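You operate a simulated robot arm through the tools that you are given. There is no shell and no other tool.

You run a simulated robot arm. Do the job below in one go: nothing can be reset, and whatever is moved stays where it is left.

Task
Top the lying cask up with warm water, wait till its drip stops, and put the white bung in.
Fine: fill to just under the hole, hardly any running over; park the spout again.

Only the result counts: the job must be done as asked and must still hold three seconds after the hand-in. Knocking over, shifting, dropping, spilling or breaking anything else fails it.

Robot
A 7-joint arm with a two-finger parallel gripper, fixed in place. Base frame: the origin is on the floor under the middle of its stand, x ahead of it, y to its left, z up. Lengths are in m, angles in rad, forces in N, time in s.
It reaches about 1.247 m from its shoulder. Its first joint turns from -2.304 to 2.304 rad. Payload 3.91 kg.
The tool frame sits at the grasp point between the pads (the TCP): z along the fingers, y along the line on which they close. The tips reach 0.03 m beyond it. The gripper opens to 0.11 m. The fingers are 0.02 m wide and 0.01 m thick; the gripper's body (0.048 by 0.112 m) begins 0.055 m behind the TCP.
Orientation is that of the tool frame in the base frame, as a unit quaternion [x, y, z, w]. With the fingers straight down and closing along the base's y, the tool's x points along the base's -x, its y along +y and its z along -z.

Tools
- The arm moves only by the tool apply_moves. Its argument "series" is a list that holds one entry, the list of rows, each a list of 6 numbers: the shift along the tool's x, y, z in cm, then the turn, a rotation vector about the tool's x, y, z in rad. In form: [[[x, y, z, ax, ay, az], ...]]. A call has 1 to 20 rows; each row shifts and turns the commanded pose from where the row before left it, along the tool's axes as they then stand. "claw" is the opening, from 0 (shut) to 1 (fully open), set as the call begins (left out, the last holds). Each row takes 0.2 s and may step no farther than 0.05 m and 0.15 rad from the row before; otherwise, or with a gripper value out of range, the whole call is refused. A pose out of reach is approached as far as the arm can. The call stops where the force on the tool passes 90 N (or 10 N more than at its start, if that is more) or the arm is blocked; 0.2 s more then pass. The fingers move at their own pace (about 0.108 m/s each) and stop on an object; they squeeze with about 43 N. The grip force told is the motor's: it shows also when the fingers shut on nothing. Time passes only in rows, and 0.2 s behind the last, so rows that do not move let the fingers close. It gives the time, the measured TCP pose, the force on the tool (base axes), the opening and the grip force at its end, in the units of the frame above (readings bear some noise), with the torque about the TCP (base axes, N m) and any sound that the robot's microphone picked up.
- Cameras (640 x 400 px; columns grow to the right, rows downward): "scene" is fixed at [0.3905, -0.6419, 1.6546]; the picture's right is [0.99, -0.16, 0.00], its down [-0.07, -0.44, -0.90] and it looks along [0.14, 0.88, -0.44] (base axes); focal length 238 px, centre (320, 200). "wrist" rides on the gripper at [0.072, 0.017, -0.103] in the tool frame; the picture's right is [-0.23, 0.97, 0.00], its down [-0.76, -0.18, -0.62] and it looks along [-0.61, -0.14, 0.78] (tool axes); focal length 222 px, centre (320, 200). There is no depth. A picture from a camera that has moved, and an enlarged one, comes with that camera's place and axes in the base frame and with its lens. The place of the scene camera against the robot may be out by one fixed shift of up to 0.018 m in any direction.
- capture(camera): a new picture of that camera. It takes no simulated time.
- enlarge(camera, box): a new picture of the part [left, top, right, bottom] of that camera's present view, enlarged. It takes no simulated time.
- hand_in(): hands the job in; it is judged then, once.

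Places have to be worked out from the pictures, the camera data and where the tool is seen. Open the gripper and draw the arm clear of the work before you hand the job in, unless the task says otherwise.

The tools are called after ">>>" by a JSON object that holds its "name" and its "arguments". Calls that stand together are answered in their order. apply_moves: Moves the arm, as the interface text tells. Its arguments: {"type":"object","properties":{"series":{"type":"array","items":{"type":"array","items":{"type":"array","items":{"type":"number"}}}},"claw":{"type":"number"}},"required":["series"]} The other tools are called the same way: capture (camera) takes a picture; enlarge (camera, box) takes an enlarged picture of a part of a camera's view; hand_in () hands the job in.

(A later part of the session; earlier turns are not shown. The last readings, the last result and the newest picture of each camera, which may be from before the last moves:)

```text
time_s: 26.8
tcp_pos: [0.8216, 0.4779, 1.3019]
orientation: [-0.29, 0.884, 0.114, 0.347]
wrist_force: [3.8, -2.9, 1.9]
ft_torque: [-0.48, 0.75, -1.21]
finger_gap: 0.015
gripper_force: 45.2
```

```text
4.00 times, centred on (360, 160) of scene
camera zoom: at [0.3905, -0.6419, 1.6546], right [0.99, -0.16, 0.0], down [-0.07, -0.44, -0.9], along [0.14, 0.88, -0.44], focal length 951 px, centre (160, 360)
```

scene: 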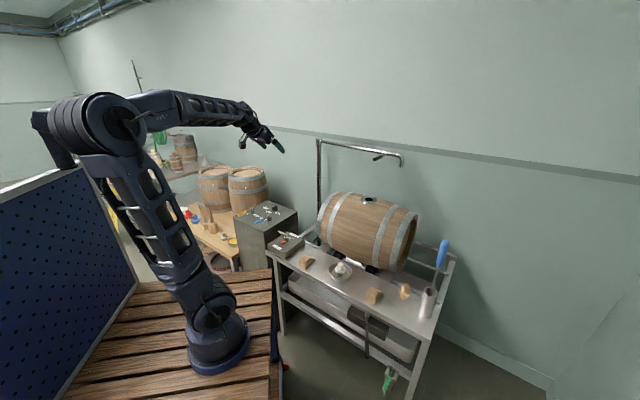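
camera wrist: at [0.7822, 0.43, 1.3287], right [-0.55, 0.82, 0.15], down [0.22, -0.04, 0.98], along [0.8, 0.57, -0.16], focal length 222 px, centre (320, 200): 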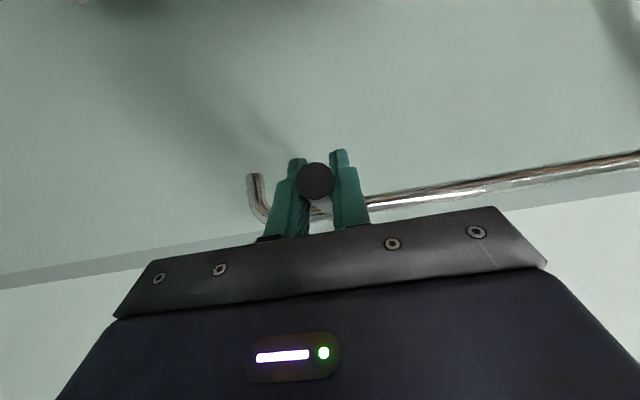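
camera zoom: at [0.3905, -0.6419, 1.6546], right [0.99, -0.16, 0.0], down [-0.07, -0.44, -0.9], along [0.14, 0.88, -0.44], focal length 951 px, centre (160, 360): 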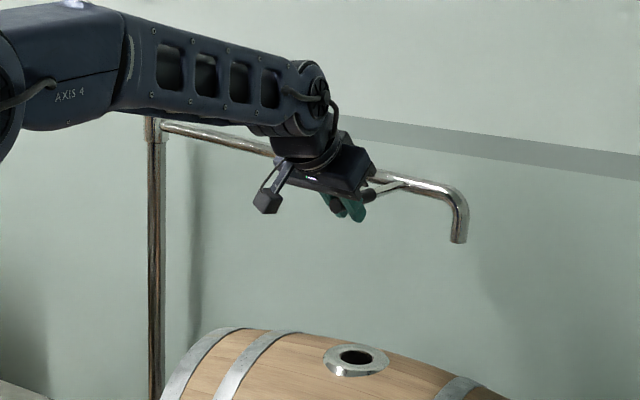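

The spout follows with little force. I continue six more arc steps.

>>> {"name": "apply_moves", "arguments": {"series": [[[1.549, 0.593, -1.445, 0.0302, 0, 0.0324], [1.549, 0.593, -1.445, 0.0302, 0, 0.0324], [1.549, 0.593, -1.445, 0.0302, 0, 0.0324], [1.549, 0.593, -1.445, 0.0302, 0, 0.0324], [1.549, 0.593, -1.445, 0.0302, 0, 0.0324], [1.549, 0.593, -1.445, 0.0302, 0, 0.0324]]]}}

>>> {"name": "enlarge", "arguments": {"camera": "scene", "box": [300, 110, 420, 210]}}

>>> {"name": "capture", "arguments": {"camera": "wrist"}}

```text
time_s: 28.2
tcp_pos: [0.6907, 0.4504, 1.3024]
orientation: [-0.173, 0.915, 0.069, 0.359]
wrist_force: [-2.3, 76.1, -4.3]
ft_torque: [-0.08, 0.32, -1.41]
finger_gap: 0.0146
gripper_force: 44.6
```

```text
4.00 times, centred on (360, 160) of scene
camera zoom: at [0.3905, -0.6419, 1.6546], right [0.99, -0.16, 0.0], down [-0.07, -0.44, -0.9], along [0.14, 0.88, -0.44], focal length 951 px, centre (160, 360)
```

zoom: 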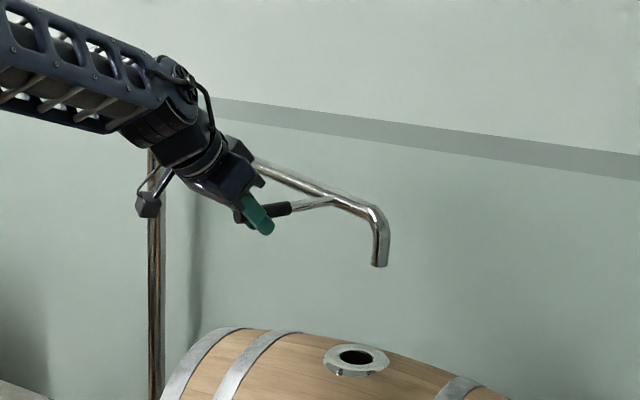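

```text
taken
camera wrist: at [0.5694, 0.4216, 1.3287], right [-0.2, 0.97, 0.16], down [0.19, -0.12, 0.98], along [0.96, 0.23, -0.16], focal length 222 px, centre (320, 200)
```

wrist: 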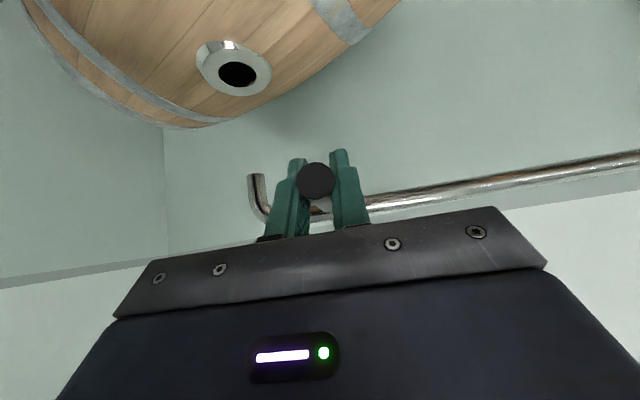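

The spout tip is now at about (0.8345, 0.410), with the hole at (0.814, 0.405), so about 2° more is needed. There is a 76 N radial pull, so I relax 5 mm toward the post first and then finish the swing.

>>> {"name": "apply_moves", "arguments": {"series": [[[-0.13, 0.47, 0.13, 0, 0, 0], [0.64, 0.245, -0.595, 0.0125, 0, 0.0134], [0.64, 0.245, -0.595, 0.0125, 0, 0.0134]]]}}

>>> {"name": "enlarge", "arguments": {"camera": "scene", "box": [300, 110, 420, 210]}}

>>> {"name": "enlarge", "arguments": {"camera": "wrist", "box": [180, 0, 380, 230]}}

```text
time_s: 29.0
tcp_pos: [0.6751, 0.4497, 1.3027]
orientation: [-0.153, 0.918, 0.059, 0.362]
wrist_force: [-0.3, 50.6, 3.3]
ft_torque: [-0.04, 0.34, -1.29]
finger_gap: 0.0144
gripper_force: 44.8
```

```text
4.00 times, centred on (360, 160) of scene
camera zoom: at [0.3905, -0.6419, 1.6546], right [0.99, -0.16, 0.0], down [-0.07, -0.44, -0.9], along [0.14, 0.88, -0.44], focal length 951 px, centre (160, 360)
```

zoom: 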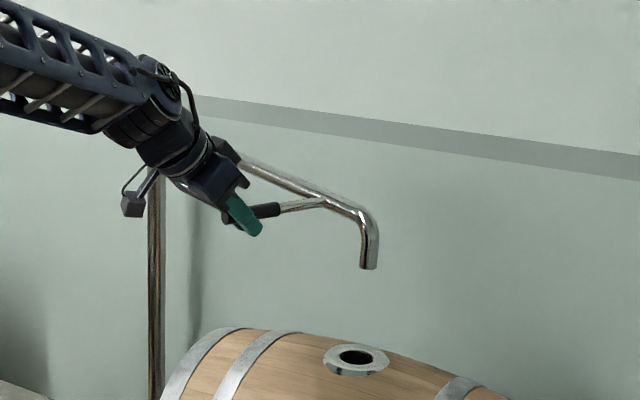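

```text
1.74 times, centred on (280, 115) of wrist
camera zoom: at [0.5526, 0.426, 1.3288], right [-0.16, 0.98, 0.15], down [0.18, -0.12, 0.98], along [0.97, 0.18, -0.16], focal length 386 px, centre (390, 348)
```

zoom: 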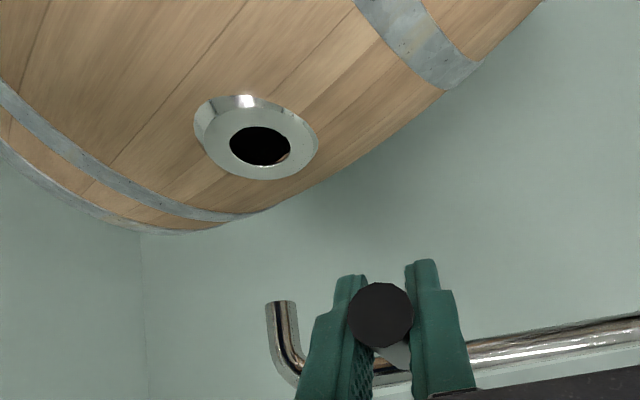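

The plumb check in both views puts the mouth within about 4 mm of the hole centre. I relax the radial load, open the gripper and check that the spout stays.

>>> {"name": "apply_moves", "arguments": {"series": [[[-0.1, 0.35, 0.1, 0, 0, 0], [0, 0, 0, 0, 0, 0]]]}}

>>> {"name": "apply_moves", "arguments": {"series": [[[0, 0, 0, 0, 0, 0], [0, 0, 0, 0, 0, 0], [0, 0, 0, 0, 0, 0]]], "claw": 1}}

>>> {"name": "enlarge", "arguments": {"camera": "scene", "box": [300, 110, 420, 210]}}

>>> {"name": "capture", "arguments": {"camera": "wrist"}}

```text
time_s: 29.6
tcp_pos: [0.678, 0.4503, 1.3032]
orientation: [-0.152, 0.918, 0.058, 0.361]
wrist_force: [2.5, 10.6, 5.0]
ft_torque: [0.04, -0.53, -1.31]
finger_gap: 0.0141
gripper_force: 44.7
```

```text
time_s: 30.4
tcp_pos: [0.6758, 0.4523, 1.3024]
orientation: [-0.153, 0.918, 0.06, 0.361]
wrist_force: [-0.9, 0.0, 0.5]
ft_torque: [0.02, 0.02, 0.0]
finger_gap: 0.1102
gripper_force: 0.1
```

```text
4.00 times, centred on (360, 160) of scene
camera zoom: at [0.3905, -0.6419, 1.6546], right [0.99, -0.16, 0.0], down [-0.07, -0.44, -0.9], along [0.14, 0.88, -0.44], focal length 951 px, centre (160, 360)
```

zoom: 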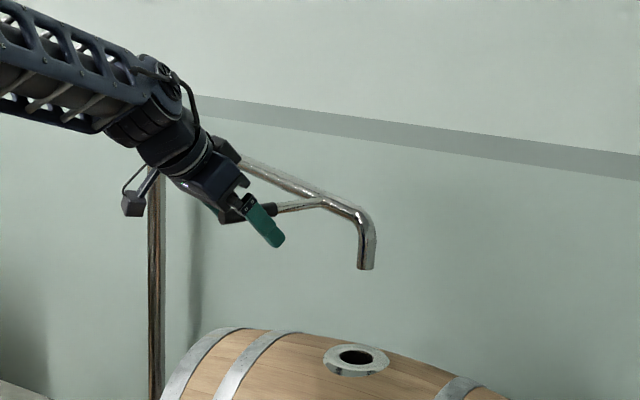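

```text
taken
camera wrist: at [0.5534, 0.4278, 1.3288], right [-0.16, 0.98, 0.15], down [0.18, -0.12, 0.98], along [0.97, 0.18, -0.16], focal length 222 px, centre (320, 200)
```

wrist: 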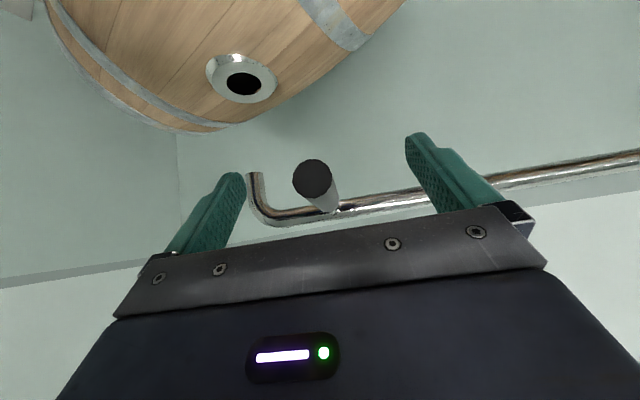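

The spout hangs over the hole (within ~2–3 mm by plumb line in both views). I back off along the handle, untilt, and yaw to 45° for the spout lever.

>>> {"name": "apply_moves", "arguments": {"series": [[[0, 0, -4, 0, 0, 0], [0, 0, -4, 0, 0, 0], [0, 0, -4, 0, 0, 0], [0, 0, 0, 0, 0.15, 0], [0, 0, 0, 0, 0.15, 0], [0, 0, 0, 0, 0.15, 0], [0, 0, 0, 0, 0.15, 0], [0, 0, 0, 0, 0.15, 0], [0, 0, 0, 0, 0, -0.114], [0, 0, 0, 0, 0, -0.114], [0, 0, 0, 0, 0, -0.114], [0, 0, 0, 0, 0, -0.114]]]}}

>>> {"name": "capture", "arguments": {"camera": "scene"}}

```text
time_s: 33.0
tcp_pos: [0.5993, 0.4242, 1.39]
orientation: [-0.384, 0.923, 0.001, 0.0]
wrist_force: [-0.3, 0.6, -1.0]
ft_torque: [0.01, 0.01, 0.01]
finger_gap: 0.1101
gripper_force: 0.0
```

```text
taken
```

scene: 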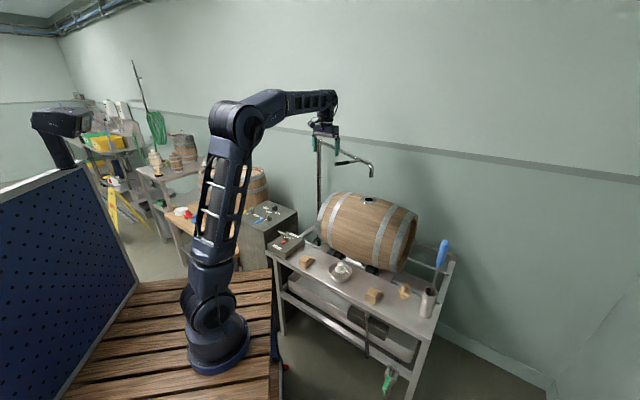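

The arm is clear of the spout. I take a tight look into the bung hole from the scene camera for a reference of the present level, before going to the lever.

>>> {"name": "enlarge", "arguments": {"camera": "scene", "box": [356, 190, 381, 206]}}

>>> {"name": "enlarge", "arguments": {"camera": "wrist", "box": [60, 0, 260, 130]}}

>>> {"name": "capture", "arguments": {"camera": "wrist"}}

```text
16.00 times, centred on (368, 198) of scene
camera zoom: at [0.3905, -0.6419, 1.6546], right [0.99, -0.16, 0.0], down [-0.07, -0.44, -0.9], along [0.14, 0.88, -0.44], focal length 3806 px, centre (-456, 232)
```

zoom: 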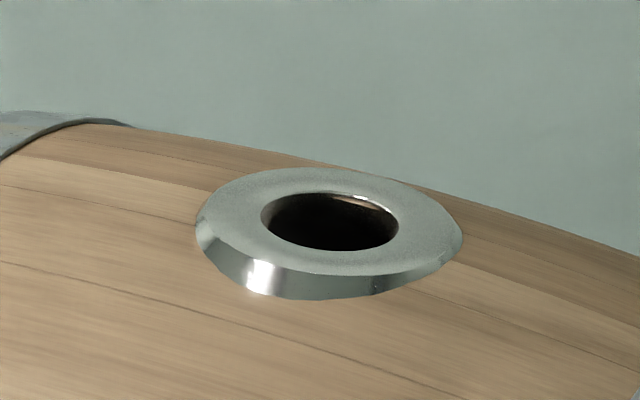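

```text
3.08 times, centred on (160, 65) of wrist
camera zoom: at [0.5351, 0.3857, 1.4937], right [-0.53, 0.85, 0.0], down [0.66, 0.42, 0.62], along [0.53, 0.33, -0.78], focal length 684 px, centre (812, 615)
```

zoom: 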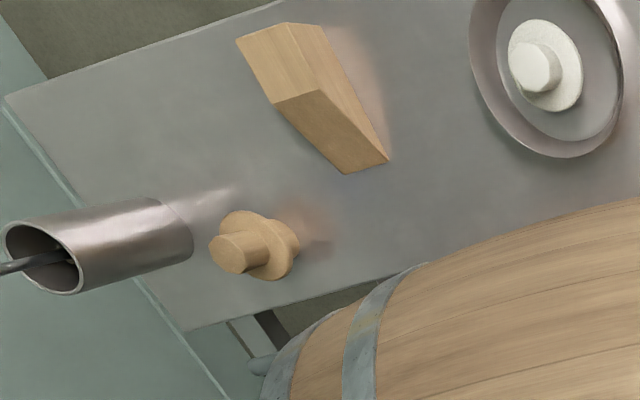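

```text
taken
camera wrist: at [0.5351, 0.3857, 1.4937], right [-0.53, 0.85, 0.0], down [0.66, 0.42, 0.62], along [0.53, 0.33, -0.78], focal length 222 px, centre (320, 200)
```

wrist: 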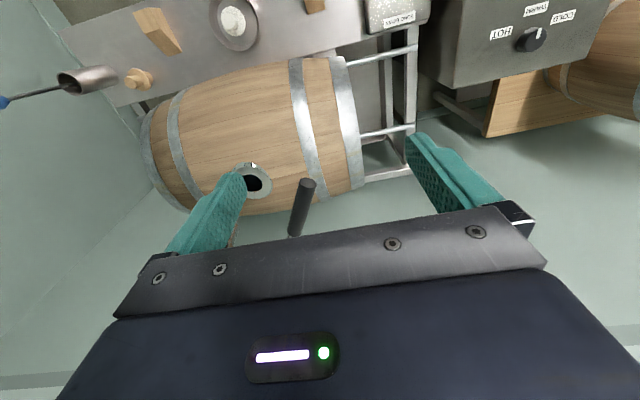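

The scene close-up gives a very clear view of the hole for watching the level. I move to above the yellow spout lever.

>>> {"name": "apply_moves", "arguments": {"series": [[[1.158, 4.04, 2.23, 0, 0, 0], [1.158, 4.04, 2.23, 0, 0, 0], [1.158, 4.04, 2.23, 0, 0, 0], [1.158, 4.04, 2.23, 0, 0, 0], [1.158, 4.04, 2.23, 0, 0, 0], [1.158, 4.04, 2.23, 0, 0, 0], [1.158, 4.04, 2.23, 0, 0, 0], [1.158, 4.04, 2.23, 0, 0, 0], [1.158, 4.04, 2.23, 0, 0, 0], [1.158, 4.04, 2.23, 0, 0, 0], [1.158, 4.04, 2.23, 0, 0, 0], [1.158, 4.04, 2.23, 0, 0, 0], [1.158, 4.04, 2.23, 0, 0, 0]]]}}

>>> {"name": "capture", "arguments": {"camera": "wrist"}}

>>> {"name": "enlarge", "arguments": {"camera": "wrist", "box": [240, 0, 440, 180]}}

>>> {"name": "capture", "arguments": {"camera": "scene"}}

```text
time_s: 35.8
tcp_pos: [0.1209, 0.6902, 1.1007]
orientation: [-0.383, 0.924, 0.0, 0.0]
wrist_force: [0.3, -0.5, 0.1]
ft_torque: [0.03, 0.03, 0.0]
finger_gap: 0.11
gripper_force: 0.0
```

```text
taken
camera wrist: at [0.057, 0.6498, 1.2032], right [-0.53, 0.85, 0.0], down [0.66, 0.41, 0.62], along [0.53, 0.33, -0.78], focal length 222 px, centre (320, 200)
```

wrist: 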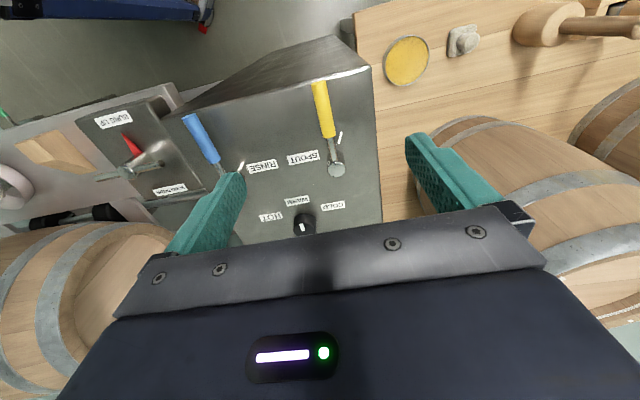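

```text
2.22 times, centred on (340, 90) of wrist
camera zoom: at [0.057, 0.6498, 1.2032], right [-0.53, 0.85, 0.0], down [0.66, 0.41, 0.62], along [0.53, 0.33, -0.78], focal length 494 px, centre (276, 444)
```

zoom: 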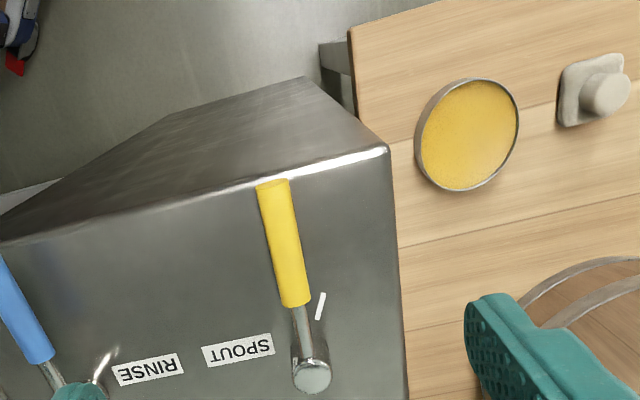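

```text
taken
```

scene: 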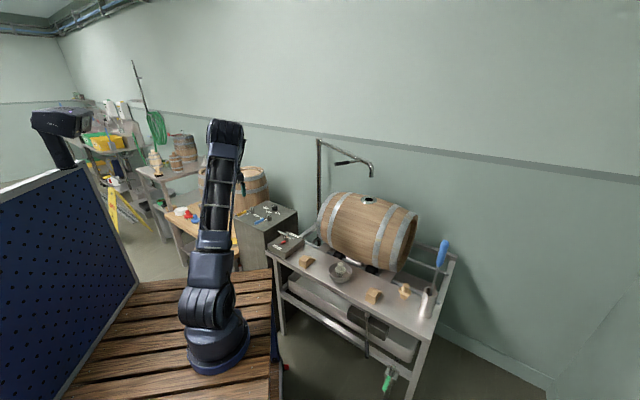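

Lever pivot re-measures at (0.1735, 0.747), lever pointing 224.5°, and the dash sits at 198°, i.e. 26° clockwise of the lever. I descend with the fingers straddling the yellow grip at mid-length.

>>> {"name": "apply_moves", "arguments": {"series": [[[0, 0.2, 3.6, 0, 0, 0], [0, 0.2, 3.6, 0, 0, 0], [0, 0, 3.6, 0, 0, 0]]]}}

>>> {"name": "capture", "arguments": {"camera": "wrist"}}

>>> {"name": "enlarge", "arguments": {"camera": "scene", "box": [225, 180, 285, 230]}}

```text
time_s: 36.6
tcp_pos: [0.1186, 0.6925, 0.993]
orientation: [-0.383, 0.924, 0.002, 0.001]
wrist_force: [-0.4, 0.2, 0.1]
ft_torque: [0.03, 0.03, 0.0]
finger_gap: 0.1101
gripper_force: 0.2
```

```text
taken
camera wrist: at [0.0541, 0.653, 1.0959], right [-0.53, 0.85, 0.0], down [0.66, 0.41, 0.62], along [0.53, 0.33, -0.78], focal length 222 px, centre (320, 200)
```

wrist: 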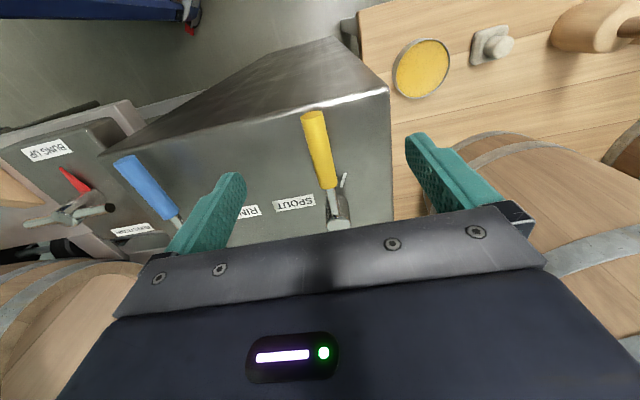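

```text
8.00 times, centred on (255, 205) of scene
camera zoom: at [0.3905, -0.6419, 1.6546], right [0.99, -0.16, 0.0], down [-0.07, -0.44, -0.9], along [0.14, 0.88, -0.44], focal length 1903 px, centre (840, 160)
```

zoom: 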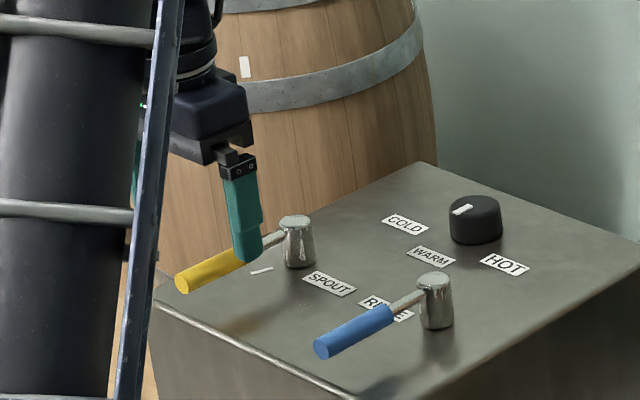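

The lever passes right under the TCP. I descend the last 3.8 cm.

>>> {"name": "apply_moves", "arguments": {"series": [[[0, 0, 1.9, 0, 0, 0], [0, 0, 1.9, 0, 0, 0]]]}}

>>> {"name": "enlarge", "arguments": {"camera": "scene", "box": [225, 180, 285, 230]}}

>>> {"name": "capture", "arguments": {"camera": "wrist"}}

```text
time_s: 37.2
tcp_pos: [0.118, 0.6913, 0.9531]
orientation: [-0.384, 0.923, -0.001, 0.0]
wrist_force: [-0.8, 0.2, 0.7]
ft_torque: [0.04, 0.04, -0.02]
finger_gap: 0.1102
gripper_force: 0.0
```

```text
8.00 times, centred on (255, 205) of scene
camera zoom: at [0.3905, -0.6419, 1.6546], right [0.99, -0.16, 0.0], down [-0.07, -0.44, -0.9], along [0.14, 0.88, -0.44], focal length 1903 px, centre (840, 160)
```

zoom: 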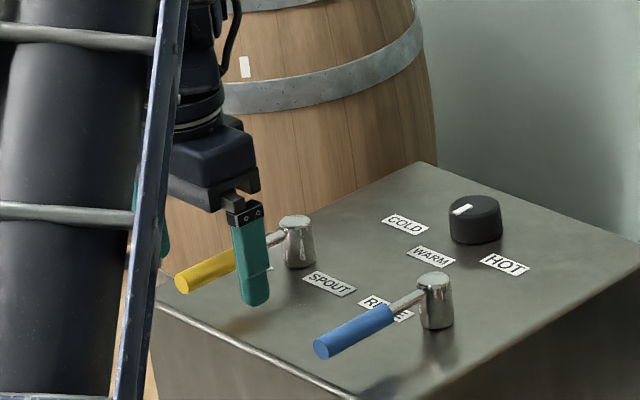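

```text
taken
camera wrist: at [0.054, 0.6531, 1.0572], right [-0.53, 0.85, 0.0], down [0.66, 0.41, 0.62], along [0.53, 0.33, -0.78], focal length 222 px, centre (320, 200)
```

wrist: 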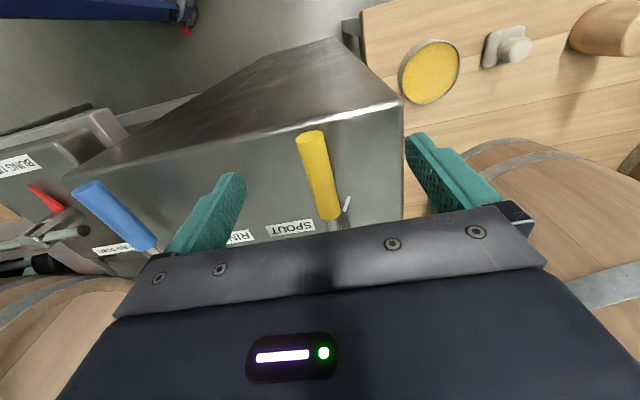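

The yellow grip is between the pads. I close gently and check the hole at the same time.

>>> {"name": "apply_moves", "arguments": {"series": [[[0, 0, 0, 0, 0, 0], [0, 0, 0, 0, 0, 0], [0, 0, 0, 0, 0, 0]]], "claw": 0}}

>>> {"name": "enlarge", "arguments": {"camera": "scene", "box": [340, 165, 400, 206]}}

>>> {"name": "capture", "arguments": {"camera": "wrist"}}

```text
time_s: 38.0
tcp_pos: [0.1186, 0.6916, 0.9545]
orientation: [-0.383, 0.924, 0.0, 0.0]
wrist_force: [1.7, -5.2, -1.2]
ft_torque: [0.01, -0.1, -0.36]
finger_gap: 0.0154
gripper_force: 44.7
```

```text
9.76 times, centred on (370, 186) of scene
camera zoom: at [0.3905, -0.6419, 1.6546], right [0.99, -0.16, 0.0], down [-0.07, -0.44, -0.9], along [0.14, 0.88, -0.44], focal length 2320 px, centre (-168, 342)
```

zoom: 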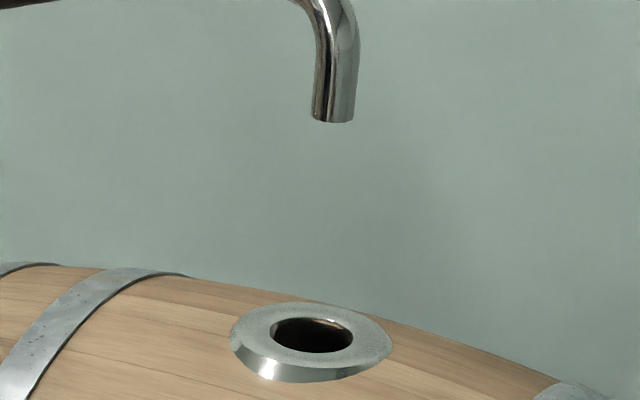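

```text
taken
camera wrist: at [0.0542, 0.653, 1.0573], right [-0.53, 0.85, 0.0], down [0.66, 0.41, 0.62], along [0.53, 0.33, -0.78], focal length 222 px, centre (320, 200)
```

wrist: 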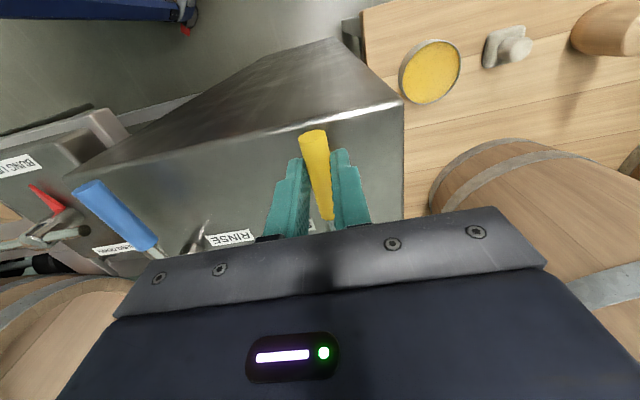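

The plumb line from the spout mouth falls exactly on the hole centre. I turn the lever clockwise a little (about 9°) toward the dash and watch for flow.

>>> {"name": "apply_moves", "arguments": {"series": [[[-0.02, 0.58, 0, 0, 0, 0.075], [-0.02, 0.58, 0, 0, 0, 0.075]]]}}

>>> {"name": "enlarge", "arguments": {"camera": "scene", "box": [340, 165, 400, 206]}}

>>> {"name": "enlarge", "arguments": {"camera": "scene", "box": [225, 180, 285, 230]}}

```text
time_s: 38.6
tcp_pos: [0.1104, 0.7013, 0.9537]
orientation: [-0.312, 0.95, 0.0, 0.0]
wrist_force: [3.2, 4.8, -6.3]
ft_torque: [0.09, -0.05, 0.19]
finger_gap: 0.0157
gripper_force: 45.0
```

```text
9.76 times, centred on (370, 186) of scene
camera zoom: at [0.3905, -0.6419, 1.6546], right [0.99, -0.16, 0.0], down [-0.07, -0.44, -0.9], along [0.14, 0.88, -0.44], focal length 2320 px, centre (-168, 342)
```

zoom: 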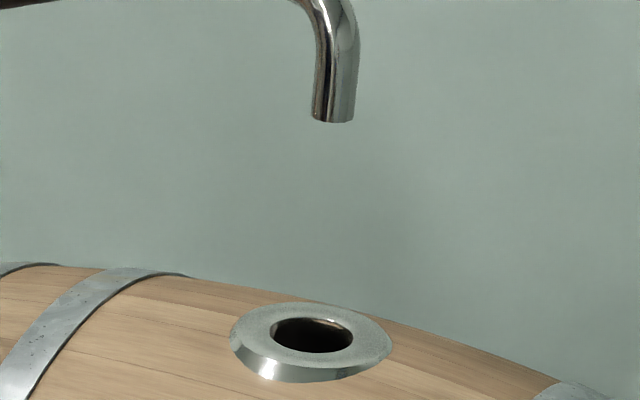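

```text
8.00 times, centred on (255, 205) of scene
camera zoom: at [0.3905, -0.6419, 1.6546], right [0.99, -0.16, 0.0], down [-0.07, -0.44, -0.9], along [0.14, 0.88, -0.44], focal length 1903 px, centre (840, 160)
```

zoom: 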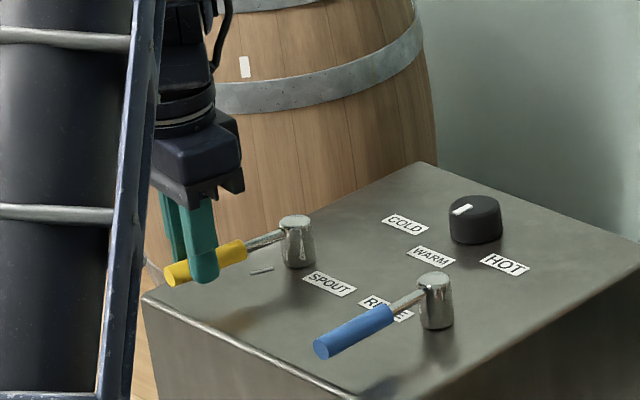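

The lever moves freely and there is no flow yet. I turn another ~9°.

>>> {"name": "apply_moves", "arguments": {"series": [[[-0.02, 0.58, 0, 0, 0, 0.075], [-0.02, 0.58, 0, 0, 0, 0.075]]]}}

>>> {"name": "enlarge", "arguments": {"camera": "scene", "box": [340, 165, 400, 206]}}

```text
time_s: 39.2
tcp_pos: [0.1038, 0.7114, 0.9527]
orientation: [-0.241, 0.971, -0.001, 0.0]
wrist_force: [1.8, 9.6, -9.4]
ft_torque: [0.3, -0.19, 0.63]
finger_gap: 0.0156
gripper_force: 44.7
```

```text
9.76 times, centred on (370, 186) of scene
camera zoom: at [0.3905, -0.6419, 1.6546], right [0.99, -0.16, 0.0], down [-0.07, -0.44, -0.9], along [0.14, 0.88, -0.44], focal length 2320 px, centre (-168, 342)
```

zoom: 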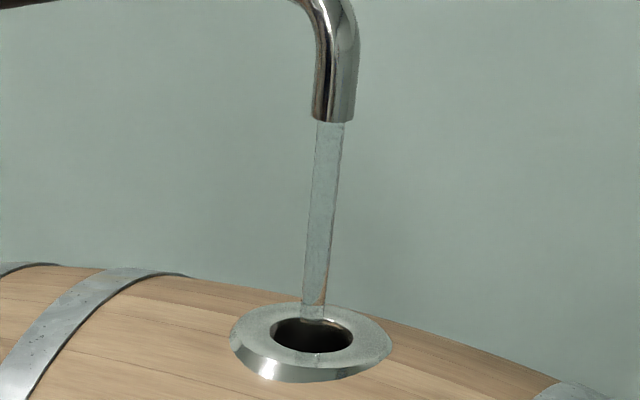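

Water started flowing at ~17°. I zoom in tightly to see where the stream enters.

>>> {"name": "enlarge", "arguments": {"camera": "scene", "box": [356, 190, 381, 206]}}

>>> {"name": "capture", "arguments": {"camera": "scene"}}

```text
16.00 times, centred on (368, 198) of scene
camera zoom: at [0.3905, -0.6419, 1.6546], right [0.99, -0.16, 0.0], down [-0.07, -0.44, -0.9], along [0.14, 0.88, -0.44], focal length 3806 px, centre (-456, 232)
```

zoom: 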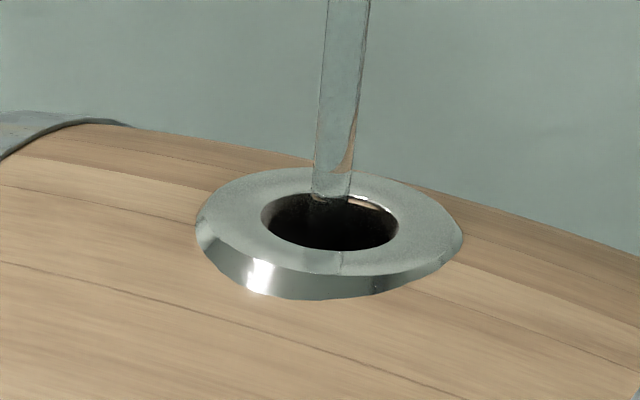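

```text
taken
```

scene: 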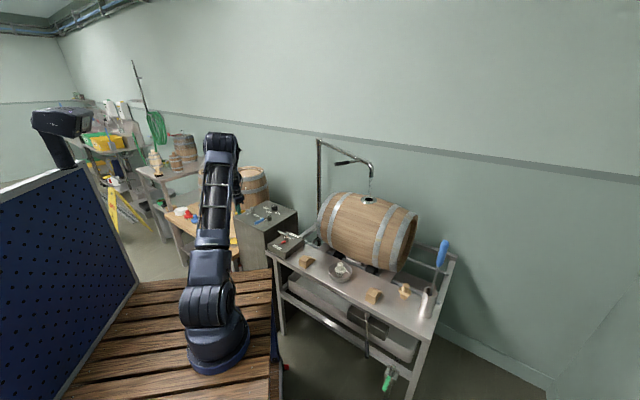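

The stream drops into the hole and no water shows on the collar. I hold this modest opening and watch in short waits.

>>> {"name": "apply_moves", "arguments": {"series": [[[0, 0, 0, 0, 0, 0], [0, 0, 0, 0, 0, 0], [0, 0, 0, 0, 0, 0], [0, 0, 0, 0, 0, 0]]]}}

>>> {"name": "enlarge", "arguments": {"camera": "scene", "box": [356, 190, 381, 206]}}

>>> {"name": "enlarge", "arguments": {"camera": "scene", "box": [300, 180, 440, 290]}}

```text
time_s: 40.2
tcp_pos: [0.1037, 0.711, 0.9528]
orientation: [-0.242, 0.97, 0.0, 0.0]
wrist_force: [3.4, 11.2, -10.2]
ft_torque: [0.34, -0.2, 0.68]
finger_gap: 0.0158
gripper_force: 45.0
```

```text
16.00 times, centred on (368, 198) of scene
camera zoom: at [0.3905, -0.6419, 1.6546], right [0.99, -0.16, 0.0], down [-0.07, -0.44, -0.9], along [0.14, 0.88, -0.44], focal length 3806 px, centre (-456, 232)
```

zoom: 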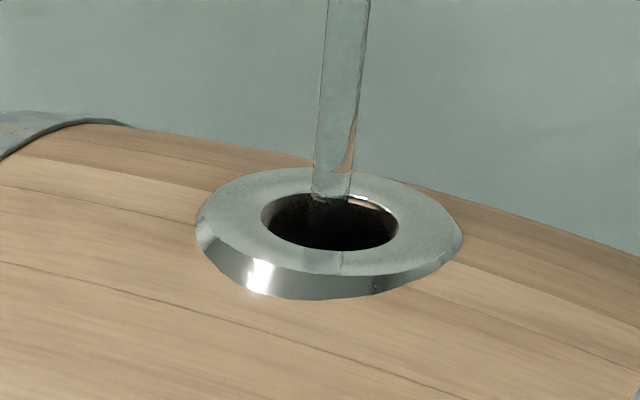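

```text
3.64 times, centred on (370, 235) of scene
camera zoom: at [0.3905, -0.6419, 1.6546], right [0.99, -0.16, 0.0], down [-0.07, -0.44, -0.9], along [0.14, 0.88, -0.44], focal length 865 px, centre (138, 73)
```

zoom: 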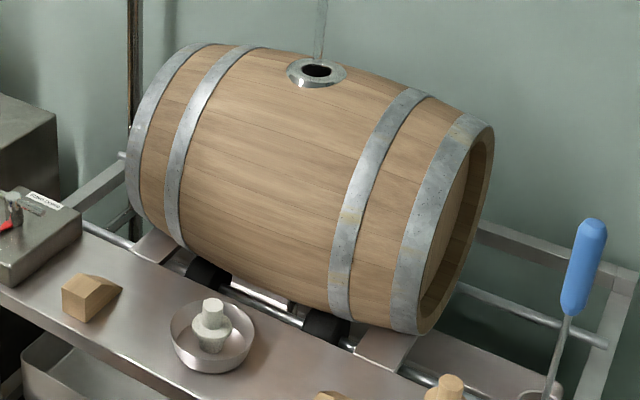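

Steady stream and no level visible yet. I keep waiting in short steps.

>>> {"name": "apply_moves", "arguments": {"series": [[[0, 0, 0, 0, 0, 0], [0, 0, 0, 0, 0, 0], [0, 0, 0, 0, 0, 0], [0, 0, 0, 0, 0, 0], [0, 0, 0, 0, 0, 0], [0, 0, 0, 0, 0, 0], [0, 0, 0, 0, 0, 0]]]}}

>>> {"name": "enlarge", "arguments": {"camera": "scene", "box": [356, 190, 381, 206]}}

```text
time_s: 41.8
tcp_pos: [0.1029, 0.7111, 0.9533]
orientation: [-0.241, 0.971, 0.0, 0.001]
wrist_force: [3.3, 9.3, -8.0]
ft_torque: [0.21, -0.09, 0.62]
finger_gap: 0.0156
gripper_force: 45.8
```

```text
16.00 times, centred on (368, 198) of scene
camera zoom: at [0.3905, -0.6419, 1.6546], right [0.99, -0.16, 0.0], down [-0.07, -0.44, -0.9], along [0.14, 0.88, -0.44], focal length 3806 px, centre (-456, 232)
```

zoom: 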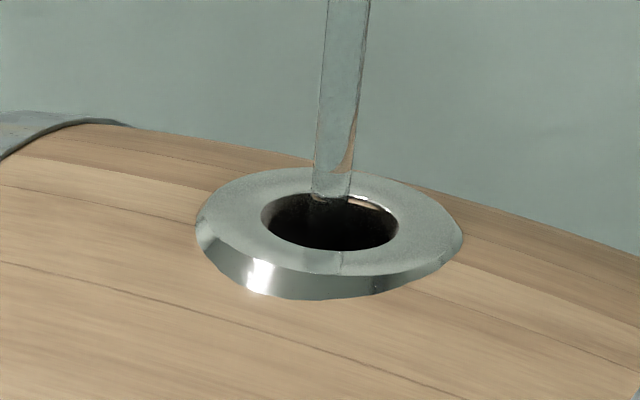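

Still dark inside. I wait another two seconds and check again.

>>> {"name": "apply_moves", "arguments": {"series": [[[0, 0, 0, 0, 0, 0], [0, 0, 0, 0, 0, 0], [0, 0, 0, 0, 0, 0], [0, 0, 0, 0, 0, 0], [0, 0, 0, 0, 0, 0], [0, 0, 0, 0, 0, 0], [0, 0, 0, 0, 0, 0], [0, 0, 0, 0, 0, 0], [0, 0, 0, 0, 0, 0]]]}}

>>> {"name": "enlarge", "arguments": {"camera": "scene", "box": [356, 190, 381, 206]}}

```text
time_s: 43.8
tcp_pos: [0.1049, 0.7119, 0.9542]
orientation: [-0.241, 0.97, 0.0, 0.0]
wrist_force: [3.6, 10.0, -8.0]
ft_torque: [0.24, -0.08, 0.59]
finger_gap: 0.0157
gripper_force: 44.6
```

```text
16.00 times, centred on (368, 198) of scene
camera zoom: at [0.3905, -0.6419, 1.6546], right [0.99, -0.16, 0.0], down [-0.07, -0.44, -0.9], along [0.14, 0.88, -0.44], focal length 3806 px, centre (-456, 232)
```

zoom: 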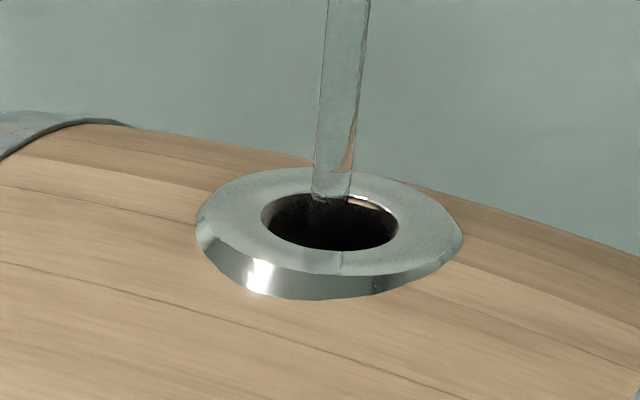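

Nothing visible yet. I continue with slightly longer waits and check the cask body as well.

>>> {"name": "apply_moves", "arguments": {"series": [[[0, 0, 0, 0, 0, 0], [0, 0, 0, 0, 0, 0], [0, 0, 0, 0, 0, 0], [0, 0, 0, 0, 0, 0], [0, 0, 0, 0, 0, 0], [0, 0, 0, 0, 0, 0], [0, 0, 0, 0, 0, 0], [0, 0, 0, 0, 0, 0], [0, 0, 0, 0, 0, 0], [0, 0, 0, 0, 0, 0], [0, 0, 0, 0, 0, 0], [0, 0, 0, 0, 0, 0]]]}}

>>> {"name": "enlarge", "arguments": {"camera": "scene", "box": [356, 190, 381, 206]}}

>>> {"name": "enlarge", "arguments": {"camera": "scene", "box": [300, 160, 440, 290]}}

```text
time_s: 46.4
tcp_pos: [0.1039, 0.7112, 0.9543]
orientation: [-0.242, 0.97, 0.0, 0.001]
wrist_force: [2.6, 10.0, -7.0]
ft_torque: [0.18, -0.04, 0.56]
finger_gap: 0.0156
gripper_force: 45.0
```

```text
16.00 times, centred on (368, 198) of scene
camera zoom: at [0.3905, -0.6419, 1.6546], right [0.99, -0.16, 0.0], down [-0.07, -0.44, -0.9], along [0.14, 0.88, -0.44], focal length 3806 px, centre (-456, 232)
```

zoom: 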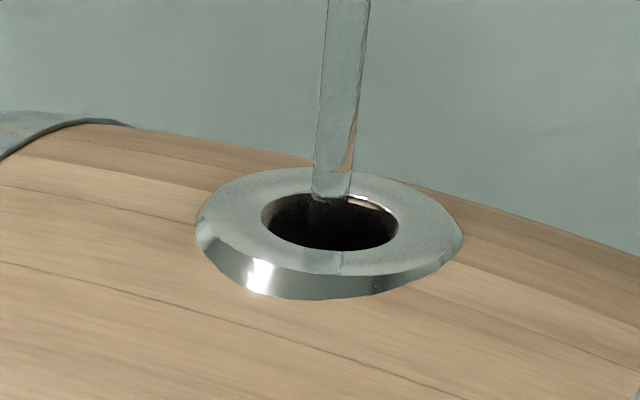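

```text
3.08 times, centred on (370, 225) of scene
camera zoom: at [0.3905, -0.6419, 1.6546], right [0.99, -0.16, 0.0], down [-0.07, -0.44, -0.9], along [0.14, 0.88, -0.44], focal length 732 px, centre (166, 123)
```

zoom: 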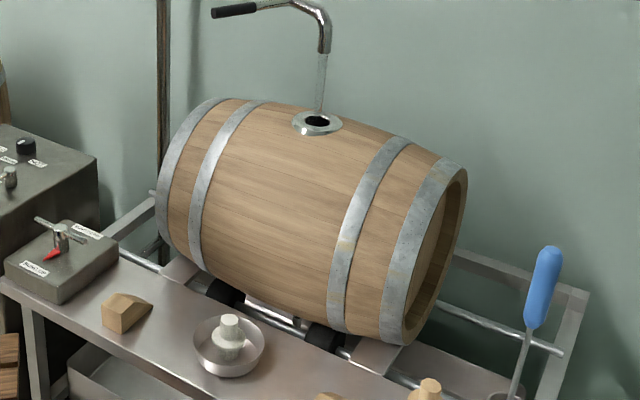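

No change. I keep filling in ~2.6 s waits while checking the hole each time.

>>> {"name": "apply_moves", "arguments": {"series": [[[0, 0, 0, 0, 0, 0], [0, 0, 0, 0, 0, 0], [0, 0, 0, 0, 0, 0], [0, 0, 0, 0, 0, 0], [0, 0, 0, 0, 0, 0], [0, 0, 0, 0, 0, 0], [0, 0, 0, 0, 0, 0], [0, 0, 0, 0, 0, 0], [0, 0, 0, 0, 0, 0], [0, 0, 0, 0, 0, 0], [0, 0, 0, 0, 0, 0], [0, 0, 0, 0, 0, 0]]]}}

>>> {"name": "enlarge", "arguments": {"camera": "scene", "box": [356, 190, 381, 206]}}

```text
time_s: 49.0
tcp_pos: [0.1038, 0.7105, 0.9534]
orientation: [-0.241, 0.97, 0.0, 0.001]
wrist_force: [1.9, 9.4, -5.9]
ft_torque: [0.16, -0.03, 0.59]
finger_gap: 0.0157
gripper_force: 44.9
```

```text
16.00 times, centred on (368, 198) of scene
camera zoom: at [0.3905, -0.6419, 1.6546], right [0.99, -0.16, 0.0], down [-0.07, -0.44, -0.9], along [0.14, 0.88, -0.44], focal length 3806 px, centre (-456, 232)
```

zoom: 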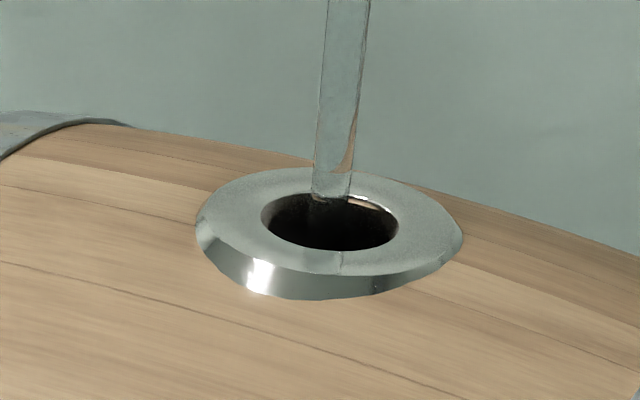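

After ~10 s of flow nothing shows from this shallow angle. I close the lever again so I can look down the hole with the wrist camera and calibrate the level.

>>> {"name": "apply_moves", "arguments": {"series": [[[-0.02, -0.58, 0, 0, 0, -0.075], [-0.02, -0.58, 0, 0, 0, -0.075], [-0.02, -0.58, 0, 0, 0, -0.075], [-0.02, -0.58, 0, 0, 0, -0.075]]]}}

>>> {"name": "enlarge", "arguments": {"camera": "scene", "box": [340, 165, 400, 206]}}

>>> {"name": "enlarge", "arguments": {"camera": "scene", "box": [225, 180, 285, 230]}}

```text
time_s: 50.0
tcp_pos: [0.1174, 0.6916, 0.9534]
orientation: [-0.384, 0.923, 0.0, 0.0]
wrist_force: [7.8, -5.4, 0.1]
ft_torque: [-0.07, -0.22, -0.74]
finger_gap: 0.0155
gripper_force: 44.6
```

```text
9.76 times, centred on (370, 186) of scene
camera zoom: at [0.3905, -0.6419, 1.6546], right [0.99, -0.16, 0.0], down [-0.07, -0.44, -0.9], along [0.14, 0.88, -0.44], focal length 2320 px, centre (-168, 342)
```

zoom: 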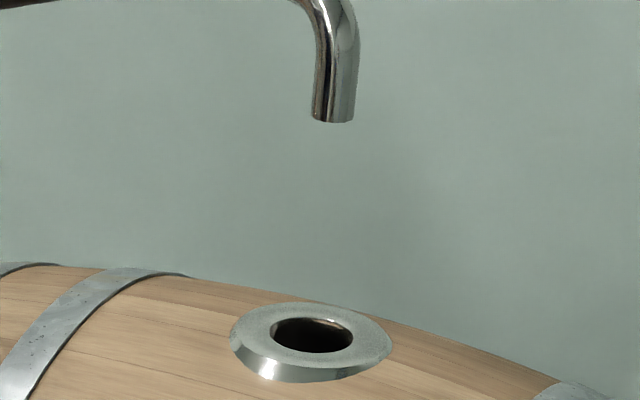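

```text
8.00 times, centred on (255, 205) of scene
camera zoom: at [0.3905, -0.6419, 1.6546], right [0.99, -0.16, 0.0], down [-0.07, -0.44, -0.9], along [0.14, 0.88, -0.44], focal length 1903 px, centre (840, 160)
```

zoom: 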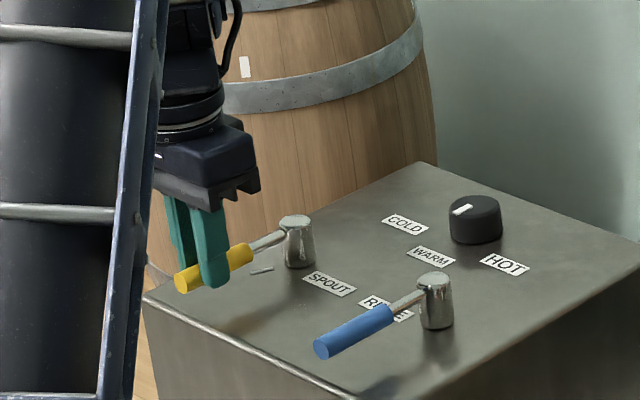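

Flow has stopped with the lever shut. I release, lift, and go to a viewpoint over the cask to look steeply into the hole.

>>> {"name": "apply_moves", "arguments": {"series": [[[0, 0, 0, 0, 0, 0], [0, 0, 0, 0, 0, 0], [0, 0, -4, 0, 0, 0], [0, 0, -4, 0, 0, 0], [0, 0, -4, 0, 0, 0], [0, 0, -4, 0, 0, 0], [0, 0, -4, 0, 0, 0], [-1.256, -4.215, -2.077, 0, 0, 0], [-1.256, -4.215, -2.077, 0, 0, 0], [-1.256, -4.215, -2.077, 0, 0, 0], [-1.256, -4.215, -2.077, 0, 0, 0], [-1.256, -4.215, -2.077, 0, 0, 0], [-1.256, -4.215, -2.077, 0, 0, 0], [-1.256, -4.215, -2.077, 0, 0, 0], [-1.256, -4.215, -2.077, 0, 0, 0], [-1.256, -4.215, -2.077, 0, 0, 0], [-1.256, -4.215, -2.077, 0, 0, 0], [-1.256, -4.215, -2.077, 0, 0, 0], [-1.256, -4.215, -2.077, 0, 0, 0], [-1.256, -4.215, -2.077, 0, 0, 0]]], "claw": 1}}

>>> {"name": "apply_moves", "arguments": {"series": [[[0, 0, 0, 0, 0, 0.13], [0, 0, 0, 0, 0, 0.13], [0, 0, 0, 0, 0, 0.13], [0, 0, 0, 0, 0, 0.13]]]}}

>>> {"name": "capture", "arguments": {"camera": "wrist"}}

>>> {"name": "enlarge", "arguments": {"camera": "wrist", "box": [280, 140, 360, 200]}}

```text
time_s: 54.2
tcp_pos: [0.6203, 0.4221, 1.4266]
orientation: [-0.384, 0.923, 0.0, 0.0]
wrist_force: [-0.3, 0.7, 0.1]
ft_torque: [-0.02, -0.04, 0.0]
finger_gap: 0.1099
gripper_force: 0.2
```

```text
time_s: 55.2
tcp_pos: [0.6203, 0.4207, 1.4249]
orientation: [-0.131, 0.991, 0.0, 0.0]
wrist_force: [-1.1, 0.7, 0.4]
ft_torque: [0.04, 0.02, -0.01]
finger_gap: 0.1102
gripper_force: 0.1
```

```text
taken
camera wrist: at [0.5458, 0.419, 1.5288], right [-0.04, 1.0, 0.0], down [0.78, 0.03, 0.62], along [0.62, 0.02, -0.78], focal length 222 px, centre (320, 200)
```

wrist: 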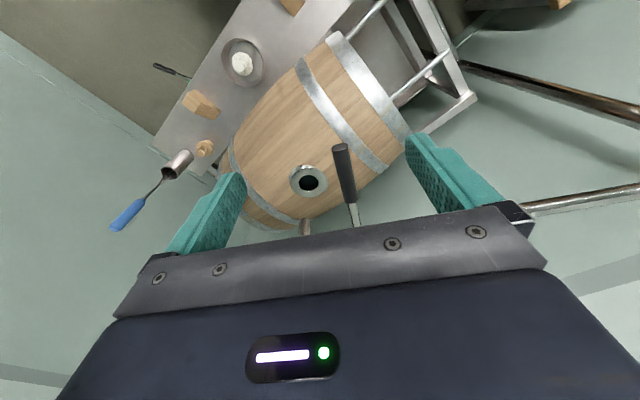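

```text
6.67 times, centred on (320, 170) of wrist
camera zoom: at [0.5458, 0.419, 1.5288], right [-0.04, 1.0, 0.0], down [0.78, 0.03, 0.62], along [0.62, 0.02, -0.78], focal length 1481 px, centre (320, 400)
```

zoom: 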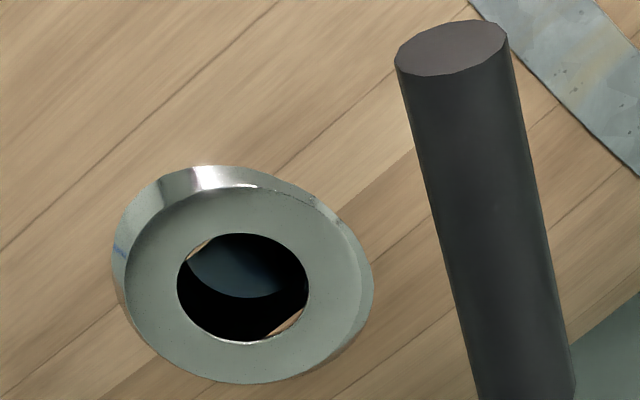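

I can see something inside the hole. I zoom much closer to interpret the water surface.

>>> {"name": "enlarge", "arguments": {"camera": "wrist", "box": [290, 160, 330, 202]}}

>>> {"name": "enlarge", "arguments": {"camera": "wrist", "box": [298, 172, 318, 194]}}

>>> {"name": "enlarge", "arguments": {"camera": "scene", "box": [360, 194, 376, 204]}}

```text
9.52 times, centred on (310, 181) of wrist
camera zoom: at [0.5458, 0.419, 1.5288], right [-0.04, 1.0, 0.0], down [0.78, 0.03, 0.62], along [0.62, 0.02, -0.78], focal length 2116 px, centre (415, 381)
```

zoom: 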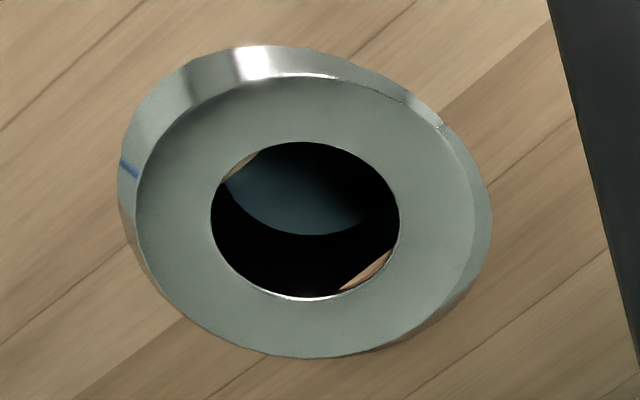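

```text
16.00 times, centred on (308, 183) of wrist
camera zoom: at [0.5458, 0.419, 1.5288], right [-0.04, 1.0, 0.0], down [0.78, 0.03, 0.62], along [0.62, 0.02, -0.78], focal length 3554 px, centre (512, 472)
```

zoom: 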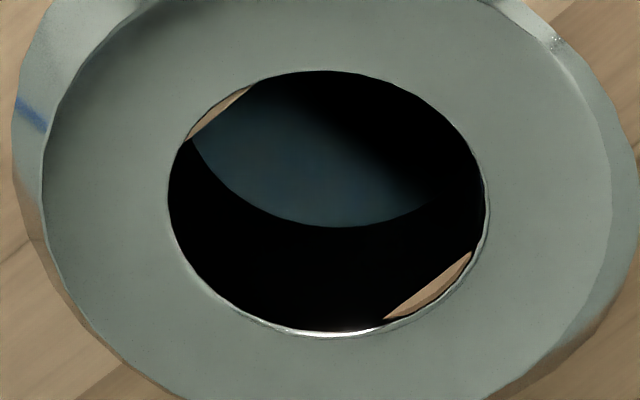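

```text
16.00 times, centred on (368, 199) of scene
camera zoom: at [0.3905, -0.6419, 1.6546], right [0.99, -0.16, 0.0], down [-0.07, -0.44, -0.9], along [0.14, 0.88, -0.44], focal length 3806 px, centre (-448, 216)
```

zoom: 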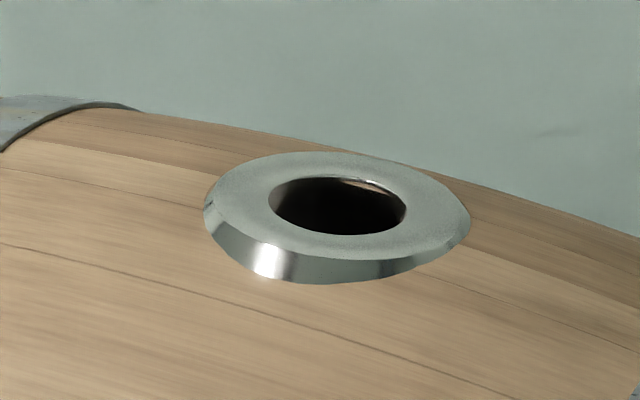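

The dim bluish patch fits a mirror image of the rim in the water, about 25 mm below it, which would put the surface ~12 mm under the collar top. Before trusting that, I check the spout for drips and look again after a short wait.

>>> {"name": "apply_moves", "arguments": {"series": [[[0, 0, 0, 0, 0, 0]]]}}

>>> {"name": "enlarge", "arguments": {"camera": "scene", "box": [356, 170, 381, 206]}}

>>> {"name": "enlarge", "arguments": {"camera": "wrist", "box": [298, 172, 318, 194]}}

```text
time_s: 55.6
tcp_pos: [0.6208, 0.4212, 1.4251]
orientation: [-0.132, 0.991, 0.0, 0.0]
wrist_force: [0.1, 0.5, 0.1]
ft_torque: [0.0, 0.01, 0.02]
finger_gap: 0.1099
gripper_force: 0.0
```

```text
11.11 times, centred on (368, 188) of scene
camera zoom: at [0.3905, -0.6419, 1.6546], right [0.99, -0.16, 0.0], down [-0.07, -0.44, -0.9], along [0.14, 0.88, -0.44], focal length 2643 px, centre (-219, 333)
```

zoom: 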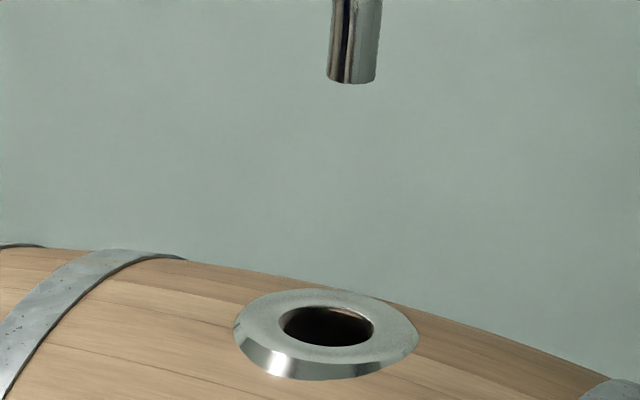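

```text
16.00 times, centred on (308, 183) of wrist
camera zoom: at [0.5458, 0.4189, 1.5287], right [-0.04, 1.0, 0.0], down [0.78, 0.03, 0.62], along [0.62, 0.02, -0.78], focal length 3554 px, centre (512, 472)
```

zoom: 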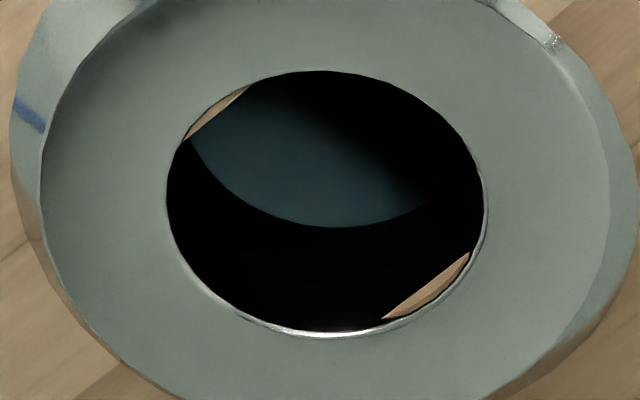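

No drips and no change in the patch. To learn the rate and what the patch means, I'll return to the lever and give a very short pulse. First I go back above the lever.

>>> {"name": "apply_moves", "arguments": {"series": [[[0, 0, 0, 0, 0, -0.13], [0, 0, 0, 0, 0, -0.13], [0, 0, 0, 0, 0, -0.13], [0, 0, 0, 0, 0, -0.13], [1.256, 4.215, 2.077, 0, 0, 0], [1.256, 4.215, 2.077, 0, 0, 0], [1.256, 4.215, 2.077, 0, 0, 0], [1.256, 4.215, 2.077, 0, 0, 0], [1.256, 4.215, 2.077, 0, 0, 0], [1.256, 4.215, 2.077, 0, 0, 0], [1.256, 4.215, 2.077, 0, 0, 0], [1.256, 4.215, 2.077, 0, 0, 0], [1.256, 4.215, 2.077, 0, 0, 0], [1.256, 4.215, 2.077, 0, 0, 0], [1.256, 4.215, 2.077, 0, 0, 0], [1.256, 4.215, 2.077, 0, 0, 0], [1.256, 4.215, 2.077, 0, 0, 0], [0, 0, 4, 0, 0, 0], [0, 0, 4, 0, 0, 0], [0, 0, 2, 0, 0, 0]]]}}

>>> {"name": "capture", "arguments": {"camera": "wrist"}}

>>> {"name": "enlarge", "arguments": {"camera": "scene", "box": [340, 165, 400, 290]}}

```text
time_s: 59.8
tcp_pos: [0.1189, 0.6916, 1.0544]
orientation: [-0.383, 0.924, 0.0, 0.0]
wrist_force: [-0.4, -0.6, 0.4]
ft_torque: [0.0, -0.01, 0.04]
finger_gap: 0.11
gripper_force: 0.0
```

```text
taken
camera wrist: at [0.0542, 0.6528, 1.1573], right [-0.53, 0.85, 0.0], down [0.66, 0.41, 0.62], along [0.53, 0.33, -0.78], focal length 222 px, centre (320, 200)
```

wrist: 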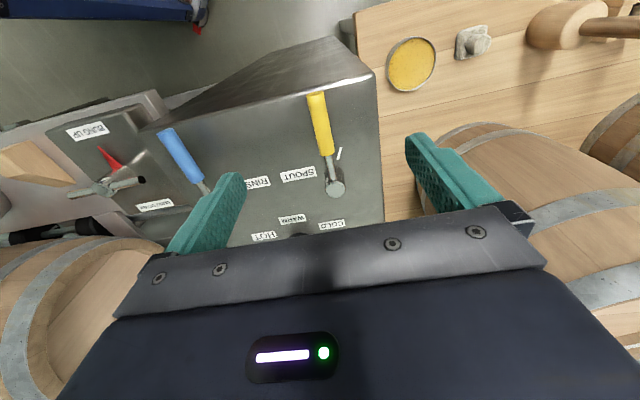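

```text
3.20 times, centred on (370, 228) of scene
camera zoom: at [0.3905, -0.6419, 1.6546], right [0.99, -0.16, 0.0], down [-0.07, -0.44, -0.9], along [0.14, 0.88, -0.44], focal length 761 px, centre (160, 112)
```

zoom: 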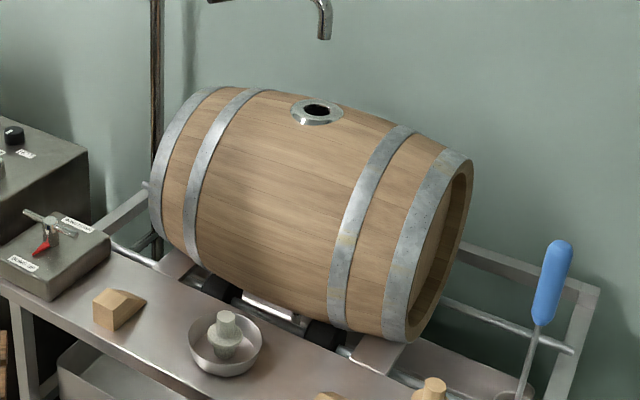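

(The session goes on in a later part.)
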